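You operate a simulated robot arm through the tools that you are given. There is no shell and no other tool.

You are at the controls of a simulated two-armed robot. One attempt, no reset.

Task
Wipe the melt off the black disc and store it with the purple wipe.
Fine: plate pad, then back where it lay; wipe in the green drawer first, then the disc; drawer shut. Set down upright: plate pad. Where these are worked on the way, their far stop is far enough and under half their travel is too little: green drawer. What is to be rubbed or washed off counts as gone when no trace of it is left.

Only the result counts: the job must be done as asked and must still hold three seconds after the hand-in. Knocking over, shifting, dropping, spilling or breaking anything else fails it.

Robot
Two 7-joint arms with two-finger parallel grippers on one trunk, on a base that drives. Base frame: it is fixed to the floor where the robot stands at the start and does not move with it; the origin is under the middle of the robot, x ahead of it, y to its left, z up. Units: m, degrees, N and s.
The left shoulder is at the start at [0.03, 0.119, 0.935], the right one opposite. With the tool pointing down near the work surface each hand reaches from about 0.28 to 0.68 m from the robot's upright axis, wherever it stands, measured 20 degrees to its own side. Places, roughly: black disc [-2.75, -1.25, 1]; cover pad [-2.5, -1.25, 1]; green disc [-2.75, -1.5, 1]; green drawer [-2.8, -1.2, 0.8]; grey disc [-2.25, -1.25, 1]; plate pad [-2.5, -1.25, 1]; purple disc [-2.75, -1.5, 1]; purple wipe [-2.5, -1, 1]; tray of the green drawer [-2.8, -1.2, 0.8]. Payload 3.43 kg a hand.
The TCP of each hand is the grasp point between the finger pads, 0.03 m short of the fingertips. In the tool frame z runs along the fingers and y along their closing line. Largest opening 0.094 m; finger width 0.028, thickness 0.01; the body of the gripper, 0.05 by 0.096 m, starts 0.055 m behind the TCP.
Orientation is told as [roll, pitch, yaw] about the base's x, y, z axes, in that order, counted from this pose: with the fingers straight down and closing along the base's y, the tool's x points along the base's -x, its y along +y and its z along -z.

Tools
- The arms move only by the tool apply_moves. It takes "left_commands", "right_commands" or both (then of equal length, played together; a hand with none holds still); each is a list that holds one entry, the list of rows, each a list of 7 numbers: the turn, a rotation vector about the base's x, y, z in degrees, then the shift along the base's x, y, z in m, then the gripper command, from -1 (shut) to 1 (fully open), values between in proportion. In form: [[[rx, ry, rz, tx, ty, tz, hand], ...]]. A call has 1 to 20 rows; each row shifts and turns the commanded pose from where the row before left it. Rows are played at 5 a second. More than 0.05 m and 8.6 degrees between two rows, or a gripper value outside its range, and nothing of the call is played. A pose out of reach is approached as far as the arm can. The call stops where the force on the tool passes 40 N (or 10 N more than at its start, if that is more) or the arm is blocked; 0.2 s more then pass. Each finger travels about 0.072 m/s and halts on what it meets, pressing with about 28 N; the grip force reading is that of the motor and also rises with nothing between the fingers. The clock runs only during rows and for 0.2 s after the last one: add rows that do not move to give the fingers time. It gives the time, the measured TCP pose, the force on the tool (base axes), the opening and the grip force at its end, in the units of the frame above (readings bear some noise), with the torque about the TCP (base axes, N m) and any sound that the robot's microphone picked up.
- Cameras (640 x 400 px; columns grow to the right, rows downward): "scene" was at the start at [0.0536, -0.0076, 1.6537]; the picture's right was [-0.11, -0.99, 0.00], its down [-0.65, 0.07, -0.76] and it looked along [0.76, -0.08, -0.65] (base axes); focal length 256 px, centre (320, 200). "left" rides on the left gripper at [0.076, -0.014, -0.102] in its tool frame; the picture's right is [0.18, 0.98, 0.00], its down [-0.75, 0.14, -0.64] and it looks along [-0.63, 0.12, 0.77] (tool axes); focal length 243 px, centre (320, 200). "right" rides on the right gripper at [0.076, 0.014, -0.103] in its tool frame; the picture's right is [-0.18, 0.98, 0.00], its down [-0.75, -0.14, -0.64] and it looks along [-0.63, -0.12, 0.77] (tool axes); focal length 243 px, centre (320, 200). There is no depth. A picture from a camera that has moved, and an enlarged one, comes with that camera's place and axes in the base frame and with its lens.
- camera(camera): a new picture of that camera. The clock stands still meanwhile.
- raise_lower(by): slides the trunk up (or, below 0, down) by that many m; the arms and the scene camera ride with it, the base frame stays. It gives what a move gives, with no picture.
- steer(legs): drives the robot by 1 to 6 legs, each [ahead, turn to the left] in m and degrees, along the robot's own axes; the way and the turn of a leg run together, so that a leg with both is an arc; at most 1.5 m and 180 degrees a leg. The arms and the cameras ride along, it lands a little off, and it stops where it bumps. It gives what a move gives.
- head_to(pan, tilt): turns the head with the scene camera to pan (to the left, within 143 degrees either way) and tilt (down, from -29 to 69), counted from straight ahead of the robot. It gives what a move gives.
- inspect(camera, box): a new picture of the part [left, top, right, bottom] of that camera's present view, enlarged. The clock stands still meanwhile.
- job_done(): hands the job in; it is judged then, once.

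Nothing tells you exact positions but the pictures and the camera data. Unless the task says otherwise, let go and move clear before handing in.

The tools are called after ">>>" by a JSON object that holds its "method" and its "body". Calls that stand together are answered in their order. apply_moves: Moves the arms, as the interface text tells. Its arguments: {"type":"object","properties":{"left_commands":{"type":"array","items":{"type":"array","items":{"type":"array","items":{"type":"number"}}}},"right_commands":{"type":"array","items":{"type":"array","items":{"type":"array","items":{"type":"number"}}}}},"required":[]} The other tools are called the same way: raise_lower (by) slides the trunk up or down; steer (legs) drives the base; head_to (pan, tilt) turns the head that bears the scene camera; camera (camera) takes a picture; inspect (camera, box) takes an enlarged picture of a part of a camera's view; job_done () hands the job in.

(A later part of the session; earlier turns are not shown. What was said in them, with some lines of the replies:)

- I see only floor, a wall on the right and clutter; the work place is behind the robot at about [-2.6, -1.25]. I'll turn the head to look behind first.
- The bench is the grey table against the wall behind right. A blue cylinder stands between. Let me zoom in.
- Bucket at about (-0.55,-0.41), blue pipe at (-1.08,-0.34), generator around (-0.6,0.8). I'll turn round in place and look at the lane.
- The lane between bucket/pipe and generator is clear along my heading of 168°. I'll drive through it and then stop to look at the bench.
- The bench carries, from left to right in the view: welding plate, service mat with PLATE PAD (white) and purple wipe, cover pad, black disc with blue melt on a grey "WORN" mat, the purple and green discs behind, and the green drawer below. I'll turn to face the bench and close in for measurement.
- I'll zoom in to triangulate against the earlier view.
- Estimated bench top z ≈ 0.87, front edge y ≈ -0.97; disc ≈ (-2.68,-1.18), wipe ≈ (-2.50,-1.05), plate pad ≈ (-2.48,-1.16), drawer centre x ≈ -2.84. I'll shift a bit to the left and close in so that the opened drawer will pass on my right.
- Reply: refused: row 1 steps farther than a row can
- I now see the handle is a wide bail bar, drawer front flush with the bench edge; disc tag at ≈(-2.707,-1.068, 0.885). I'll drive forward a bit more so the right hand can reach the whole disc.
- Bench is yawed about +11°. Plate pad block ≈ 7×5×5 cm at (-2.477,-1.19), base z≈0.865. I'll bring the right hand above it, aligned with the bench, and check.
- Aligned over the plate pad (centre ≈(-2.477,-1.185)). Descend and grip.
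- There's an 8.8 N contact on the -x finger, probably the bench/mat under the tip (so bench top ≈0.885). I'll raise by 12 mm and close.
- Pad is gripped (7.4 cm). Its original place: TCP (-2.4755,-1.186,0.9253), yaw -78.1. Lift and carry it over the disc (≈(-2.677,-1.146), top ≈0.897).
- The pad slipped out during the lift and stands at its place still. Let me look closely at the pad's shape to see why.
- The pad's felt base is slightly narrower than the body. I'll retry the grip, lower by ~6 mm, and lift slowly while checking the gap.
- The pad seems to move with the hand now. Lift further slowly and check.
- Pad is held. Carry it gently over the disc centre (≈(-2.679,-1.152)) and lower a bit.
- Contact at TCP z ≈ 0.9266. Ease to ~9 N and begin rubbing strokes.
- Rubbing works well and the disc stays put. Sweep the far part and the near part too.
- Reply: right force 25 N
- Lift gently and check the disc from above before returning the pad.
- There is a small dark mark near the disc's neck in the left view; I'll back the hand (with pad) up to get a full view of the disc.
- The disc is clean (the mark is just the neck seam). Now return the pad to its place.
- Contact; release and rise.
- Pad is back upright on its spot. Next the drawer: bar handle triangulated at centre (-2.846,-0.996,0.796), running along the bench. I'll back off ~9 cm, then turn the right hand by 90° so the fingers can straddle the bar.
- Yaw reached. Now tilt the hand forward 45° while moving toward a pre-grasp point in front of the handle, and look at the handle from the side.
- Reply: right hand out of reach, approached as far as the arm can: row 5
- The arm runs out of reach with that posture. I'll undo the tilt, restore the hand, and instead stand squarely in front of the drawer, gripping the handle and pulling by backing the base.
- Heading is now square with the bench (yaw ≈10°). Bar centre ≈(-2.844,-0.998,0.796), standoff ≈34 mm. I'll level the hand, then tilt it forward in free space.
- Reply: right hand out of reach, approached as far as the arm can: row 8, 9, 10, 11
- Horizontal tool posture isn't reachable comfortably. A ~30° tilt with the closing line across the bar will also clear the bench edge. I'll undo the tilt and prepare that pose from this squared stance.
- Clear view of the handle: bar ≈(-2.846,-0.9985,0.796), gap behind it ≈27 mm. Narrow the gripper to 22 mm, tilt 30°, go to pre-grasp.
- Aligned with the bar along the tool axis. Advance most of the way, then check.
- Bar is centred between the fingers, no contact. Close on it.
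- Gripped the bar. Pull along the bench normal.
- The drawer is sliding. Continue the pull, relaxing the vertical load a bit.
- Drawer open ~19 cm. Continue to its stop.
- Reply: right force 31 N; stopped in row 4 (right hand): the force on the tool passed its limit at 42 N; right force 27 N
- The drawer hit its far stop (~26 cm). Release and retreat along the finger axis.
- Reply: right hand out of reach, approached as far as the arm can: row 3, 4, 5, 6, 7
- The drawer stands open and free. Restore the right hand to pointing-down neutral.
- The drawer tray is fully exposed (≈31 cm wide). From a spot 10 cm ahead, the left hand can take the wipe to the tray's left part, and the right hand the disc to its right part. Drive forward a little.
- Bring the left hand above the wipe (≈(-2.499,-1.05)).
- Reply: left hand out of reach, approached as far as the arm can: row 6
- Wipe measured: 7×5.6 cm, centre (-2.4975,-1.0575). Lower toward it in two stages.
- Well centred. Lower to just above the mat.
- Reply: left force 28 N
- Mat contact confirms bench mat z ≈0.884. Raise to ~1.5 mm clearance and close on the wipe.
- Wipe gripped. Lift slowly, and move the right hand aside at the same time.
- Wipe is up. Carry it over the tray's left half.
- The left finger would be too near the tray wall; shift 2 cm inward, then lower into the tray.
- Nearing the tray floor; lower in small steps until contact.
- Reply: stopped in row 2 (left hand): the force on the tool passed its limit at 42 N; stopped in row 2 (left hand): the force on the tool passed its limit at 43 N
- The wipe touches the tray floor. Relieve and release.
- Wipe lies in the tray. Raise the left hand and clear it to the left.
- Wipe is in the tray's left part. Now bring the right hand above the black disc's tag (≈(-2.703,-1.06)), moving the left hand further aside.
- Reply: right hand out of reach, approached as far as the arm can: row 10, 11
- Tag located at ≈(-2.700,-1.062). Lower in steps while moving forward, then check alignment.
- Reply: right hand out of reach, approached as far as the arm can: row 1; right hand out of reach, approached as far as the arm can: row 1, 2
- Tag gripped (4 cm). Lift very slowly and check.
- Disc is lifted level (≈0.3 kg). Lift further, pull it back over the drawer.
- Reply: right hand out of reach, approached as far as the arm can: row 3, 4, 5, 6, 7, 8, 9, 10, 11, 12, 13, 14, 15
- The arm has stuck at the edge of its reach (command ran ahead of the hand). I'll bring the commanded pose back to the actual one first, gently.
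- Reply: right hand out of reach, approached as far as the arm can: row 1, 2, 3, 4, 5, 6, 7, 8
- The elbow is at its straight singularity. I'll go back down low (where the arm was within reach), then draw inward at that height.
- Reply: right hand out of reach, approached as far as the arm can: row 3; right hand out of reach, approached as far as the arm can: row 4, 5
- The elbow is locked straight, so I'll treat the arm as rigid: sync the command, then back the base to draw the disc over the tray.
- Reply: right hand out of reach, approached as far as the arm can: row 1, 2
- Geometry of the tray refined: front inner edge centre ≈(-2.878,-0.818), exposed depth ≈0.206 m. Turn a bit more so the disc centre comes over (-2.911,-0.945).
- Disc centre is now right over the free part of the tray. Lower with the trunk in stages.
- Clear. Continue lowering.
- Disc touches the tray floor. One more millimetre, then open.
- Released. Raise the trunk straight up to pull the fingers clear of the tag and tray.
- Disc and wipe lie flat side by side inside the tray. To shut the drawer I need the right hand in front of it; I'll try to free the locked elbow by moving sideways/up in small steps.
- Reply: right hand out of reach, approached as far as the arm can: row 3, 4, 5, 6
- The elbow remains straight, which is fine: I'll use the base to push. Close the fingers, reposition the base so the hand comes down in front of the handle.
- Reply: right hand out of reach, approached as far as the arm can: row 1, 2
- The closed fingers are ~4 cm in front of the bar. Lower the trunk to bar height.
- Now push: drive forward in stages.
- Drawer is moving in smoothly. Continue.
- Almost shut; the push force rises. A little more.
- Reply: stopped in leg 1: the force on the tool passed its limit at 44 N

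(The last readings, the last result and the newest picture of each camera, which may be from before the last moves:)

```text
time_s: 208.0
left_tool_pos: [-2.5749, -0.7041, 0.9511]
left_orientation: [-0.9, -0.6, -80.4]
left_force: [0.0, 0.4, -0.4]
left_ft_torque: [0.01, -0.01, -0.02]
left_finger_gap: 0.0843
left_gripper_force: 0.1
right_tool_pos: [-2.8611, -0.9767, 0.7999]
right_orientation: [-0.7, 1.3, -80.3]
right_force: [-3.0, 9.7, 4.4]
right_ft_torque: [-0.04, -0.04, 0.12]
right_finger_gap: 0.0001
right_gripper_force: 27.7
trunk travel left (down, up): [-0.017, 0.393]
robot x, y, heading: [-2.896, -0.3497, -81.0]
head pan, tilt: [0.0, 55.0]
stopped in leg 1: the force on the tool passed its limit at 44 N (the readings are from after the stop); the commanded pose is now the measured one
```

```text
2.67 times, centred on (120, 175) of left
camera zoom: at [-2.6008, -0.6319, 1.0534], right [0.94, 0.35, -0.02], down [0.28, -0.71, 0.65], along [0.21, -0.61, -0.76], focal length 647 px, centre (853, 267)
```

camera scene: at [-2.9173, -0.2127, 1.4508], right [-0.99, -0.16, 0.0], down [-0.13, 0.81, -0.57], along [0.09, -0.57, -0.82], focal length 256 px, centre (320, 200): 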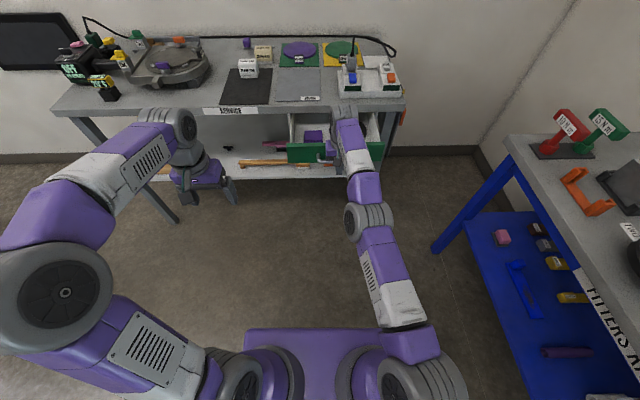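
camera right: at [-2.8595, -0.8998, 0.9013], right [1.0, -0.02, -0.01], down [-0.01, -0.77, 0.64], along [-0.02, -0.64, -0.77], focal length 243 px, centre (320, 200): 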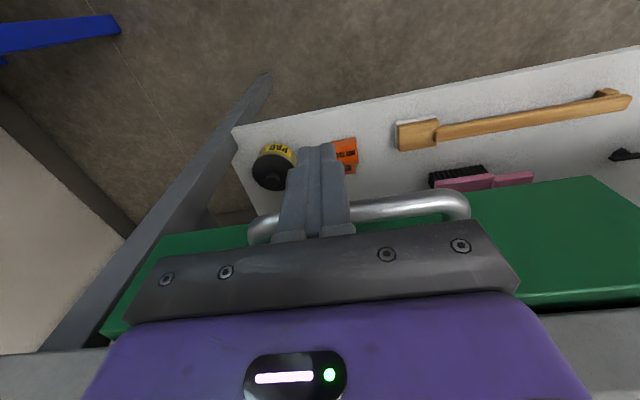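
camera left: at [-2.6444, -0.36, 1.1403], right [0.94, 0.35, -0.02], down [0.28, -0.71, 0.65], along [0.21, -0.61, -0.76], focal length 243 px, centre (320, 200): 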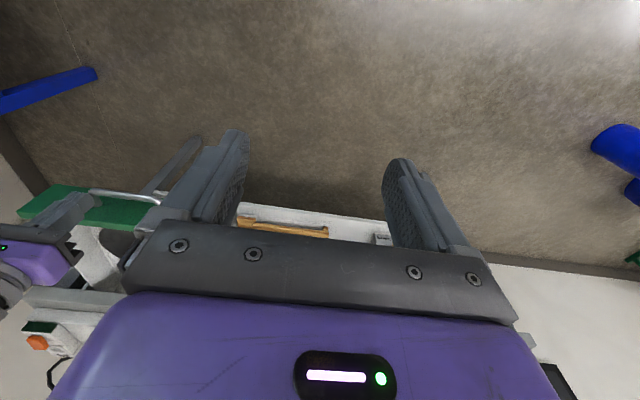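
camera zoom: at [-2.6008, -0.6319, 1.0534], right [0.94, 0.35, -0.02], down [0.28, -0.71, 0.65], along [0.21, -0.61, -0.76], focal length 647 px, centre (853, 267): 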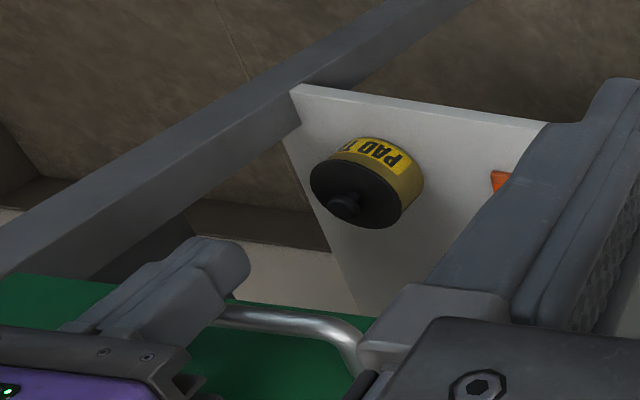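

The drawer meets its stop (44 N). Back off and verify that it's fully shut.

>>> {"method": "steer", "body": {"legs": [[-0.12, 0]]}}

>>> {"method": "raise_lower", "body": {"by": 0.25}}

>>> {"method": "camera", "body": {"camera": "scene"}}

>>> {"method": "inspect", "body": {"camera": "scene", "box": [220, 100, 420, 225]}}

>>> {"method": "camera", "body": {"camera": "right"}}

```text
time_s: 209.3
left_tool_pos: [-2.5936, -0.5909, 0.9512]
left_orientation: [-0.9, -0.7, -80.1]
left_force: [0.0, 0.8, 0.4]
left_ft_torque: [0.03, -0.03, 0.01]
left_finger_gap: 0.0846
left_gripper_force: 0.0
right_tool_pos: [-2.8802, -0.8641, 0.7997]
right_orientation: [-0.7, 1.2, -80.3]
right_force: [0.9, 0.2, -0.5]
right_ft_torque: [-0.01, -0.01, -0.01]
right_finger_gap: 0.0
right_gripper_force: 28.0
trunk travel left (down, up): [-0.017, 0.393]
robot x, y, heading: [-2.9098, -0.2331, -81.0]
head pan, tilt: [0.0, 55.0]
```

```text
time_s: 211.8
left_tool_pos: [-2.5928, -0.591, 1.2023]
left_orientation: [-0.8, -0.4, -80.2]
left_force: [0.7, 0.1, -0.4]
left_ft_torque: [-0.03, 0.0, -0.04]
left_finger_gap: 0.0847
left_gripper_force: 0.1
right_tool_pos: [-2.8788, -0.8645, 1.048]
right_orientation: [-0.7, 1.3, -80.4]
right_force: [-0.2, -0.1, 0.4]
right_ft_torque: [-0.01, -0.01, -0.03]
right_finger_gap: 0.0001
right_gripper_force: 28.3
trunk travel left (down, up): [-0.267, 0.143]
robot x, y, heading: [-2.9126, -0.2326, -80.9]
head pan, tilt: [0.0, 55.0]
```

```text
taken
camera scene: at [-2.9077, -0.2727, 1.7007], right [-0.99, -0.16, 0.0], down [-0.13, 0.81, -0.57], along [0.09, -0.57, -0.82], focal length 256 px, centre (320, 200)
```

scene: 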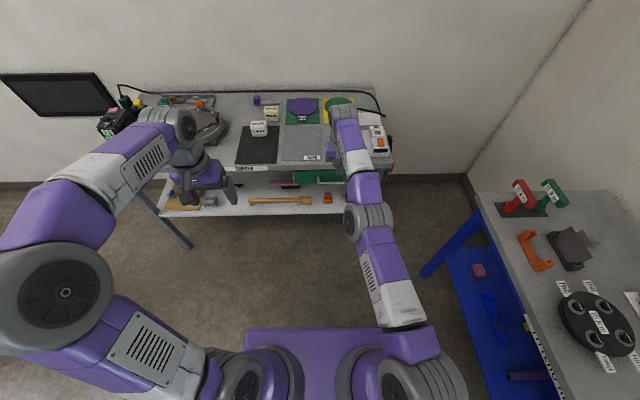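

```text
3.20 times, centred on (320, 162) of scene
camera zoom: at [-2.9077, -0.2727, 1.7007], right [-0.99, -0.16, 0.0], down [-0.13, 0.81, -0.57], along [0.09, -0.57, -0.82], focal length 820 px, centre (320, 320)
```

zoom: 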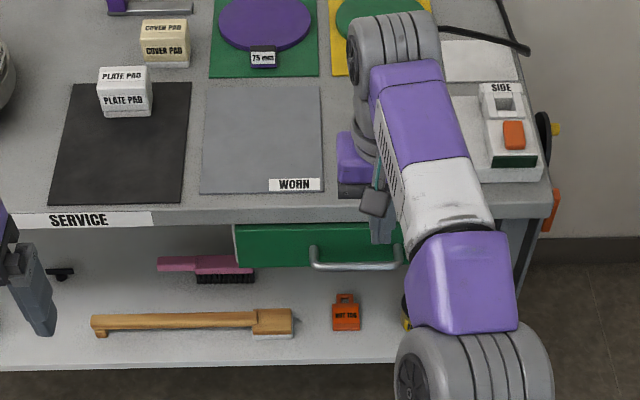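

```text
taken
camera right: at [-2.8772, -0.7886, 1.1513], right [1.0, -0.02, -0.02], down [0.0, -0.78, 0.63], along [-0.02, -0.63, -0.78], focal length 243 px, centre (320, 200)
```

right: 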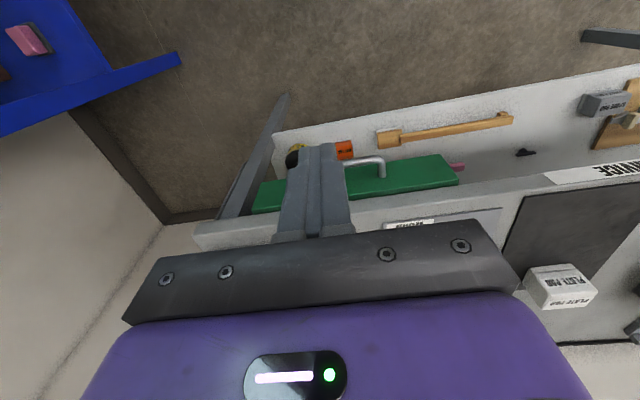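

The bar is back at its closed position (within ~2 mm of the start measurement), and the push force acted right at the bar, so it's against its stop. I'll back clear and take a last overall look.

>>> {"method": "steer", "body": {"legs": [[-0.15, 0]]}}

>>> {"method": "head_to", "body": {"pan": 8, "tilt": 42}}

>>> {"method": "camera", "body": {"camera": "scene"}}

>>> {"method": "inspect", "body": {"camera": "scene", "box": [230, 120, 430, 245]}}

>>> {"method": "inspect", "body": {"camera": "right", "box": [220, 80, 500, 255]}}

```text
time_s: 213.2
left_tool_pos: [-2.6171, -0.4512, 1.202]
left_orientation: [-0.9, -0.6, -80.4]
left_force: [-1.3, 0.9, 0.0]
left_ft_torque: [-0.02, 0.01, -0.02]
left_finger_gap: 0.0847
left_gripper_force: 0.1
right_tool_pos: [-2.9048, -0.7242, 1.049]
right_orientation: [-0.7, 1.2, -80.5]
right_force: [-0.3, 0.2, 0.7]
right_ft_torque: [-0.02, 0.04, 0.0]
right_finger_gap: 0.0
right_gripper_force: 28.4
trunk travel left (down, up): [-0.267, 0.143]
robot x, y, heading: [-2.9361, -0.0927, -81.1]
head pan, tilt: [0.0, 55.0]
```

```text
time_s: 213.9
left_tool_pos: [-2.6176, -0.4523, 1.2004]
left_orientation: [-1.0, -0.4, -80.4]
left_force: [0.2, 0.3, -0.4]
left_ft_torque: [-0.06, 0.0, 0.03]
left_finger_gap: 0.0845
left_gripper_force: 0.0
right_tool_pos: [-2.9036, -0.7239, 1.0486]
right_orientation: [-0.7, 1.2, -80.5]
right_force: [0.5, -0.5, 0.1]
right_ft_torque: [0.02, 0.04, -0.02]
right_finger_gap: 0.0
right_gripper_force: 28.0
trunk travel left (down, up): [-0.267, 0.143]
robot x, y, heading: [-2.936, -0.0927, -81.0]
head pan, tilt: [8.0, 42.0]
```

```text
taken
camera scene: at [-2.9168, -0.1417, 1.7185], right [-0.96, -0.29, 0.0], down [-0.19, 0.64, -0.74], along [0.22, -0.71, -0.67], focal length 256 px, centre (320, 200)
```

scene: 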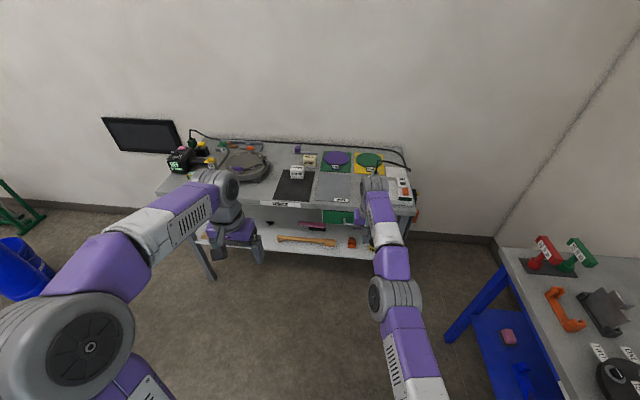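

```text
3.20 times, centred on (330, 182) of scene
camera zoom: at [-2.9168, -0.1417, 1.7185], right [-0.96, -0.29, 0.0], down [-0.19, 0.64, -0.74], along [0.22, -0.71, -0.67], focal length 820 px, centre (288, 256)
```

zoom: 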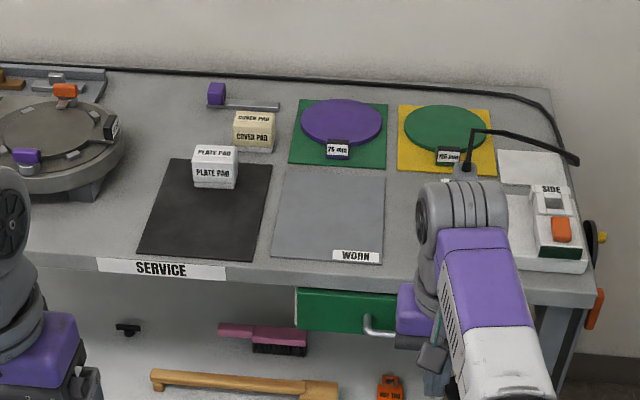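

```text
2.29 times, centred on (360, 168) of right
camera zoom: at [-2.9008, -0.6488, 1.1511], right [1.0, -0.02, -0.02], down [0.0, -0.78, 0.63], along [-0.02, -0.63, -0.78], focal length 555 px, centre (229, 274)
```

zoom: 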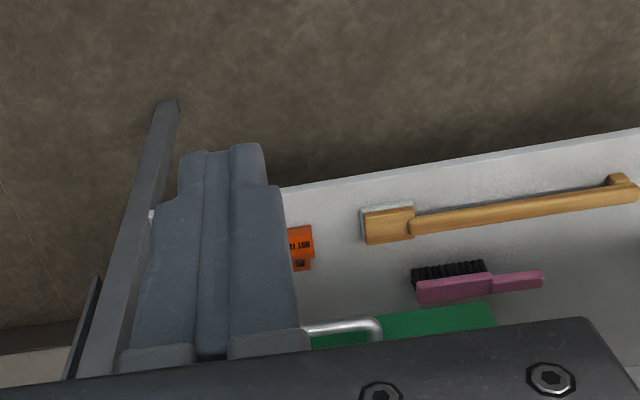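

The bench is in order. The plate pad stands upright on its mat, and the black disc, wiped clean, lies with the purple wipe in the shut green drawer. Nothing else has moved and both hands are clear, so I'm handing in.

>>> {"method": "job_done", "body": {}}

```text
The job is handed in.
```

I wiped the black disc clean with the plate pad and stored it in the green drawer with the purple wipe. The job is handed in.

- **Disc:** No blue melt shows in the close-up pictures. The one dark mark near its neck looks like the seam with the tab.
- **Plate pad:** It slipped from the grip once before the wiping. It is back upright on its mat, by my measurement within about 5 mm of where it first stood.
- **Drawer:** I pulled it out to its stop and put the wipe in first, then the disc beside it. I then pushed it shut until it met its stop; the handle is within a few millimetres of where it was when closed at the start.
- **Rest of the bench:** I saw nothing else moved or knocked over in the last pictures, and both hands are clear.

The right arm's elbow locked straight while it held the disc. I used the base and trunk to bring the disc into the drawer and to close it.
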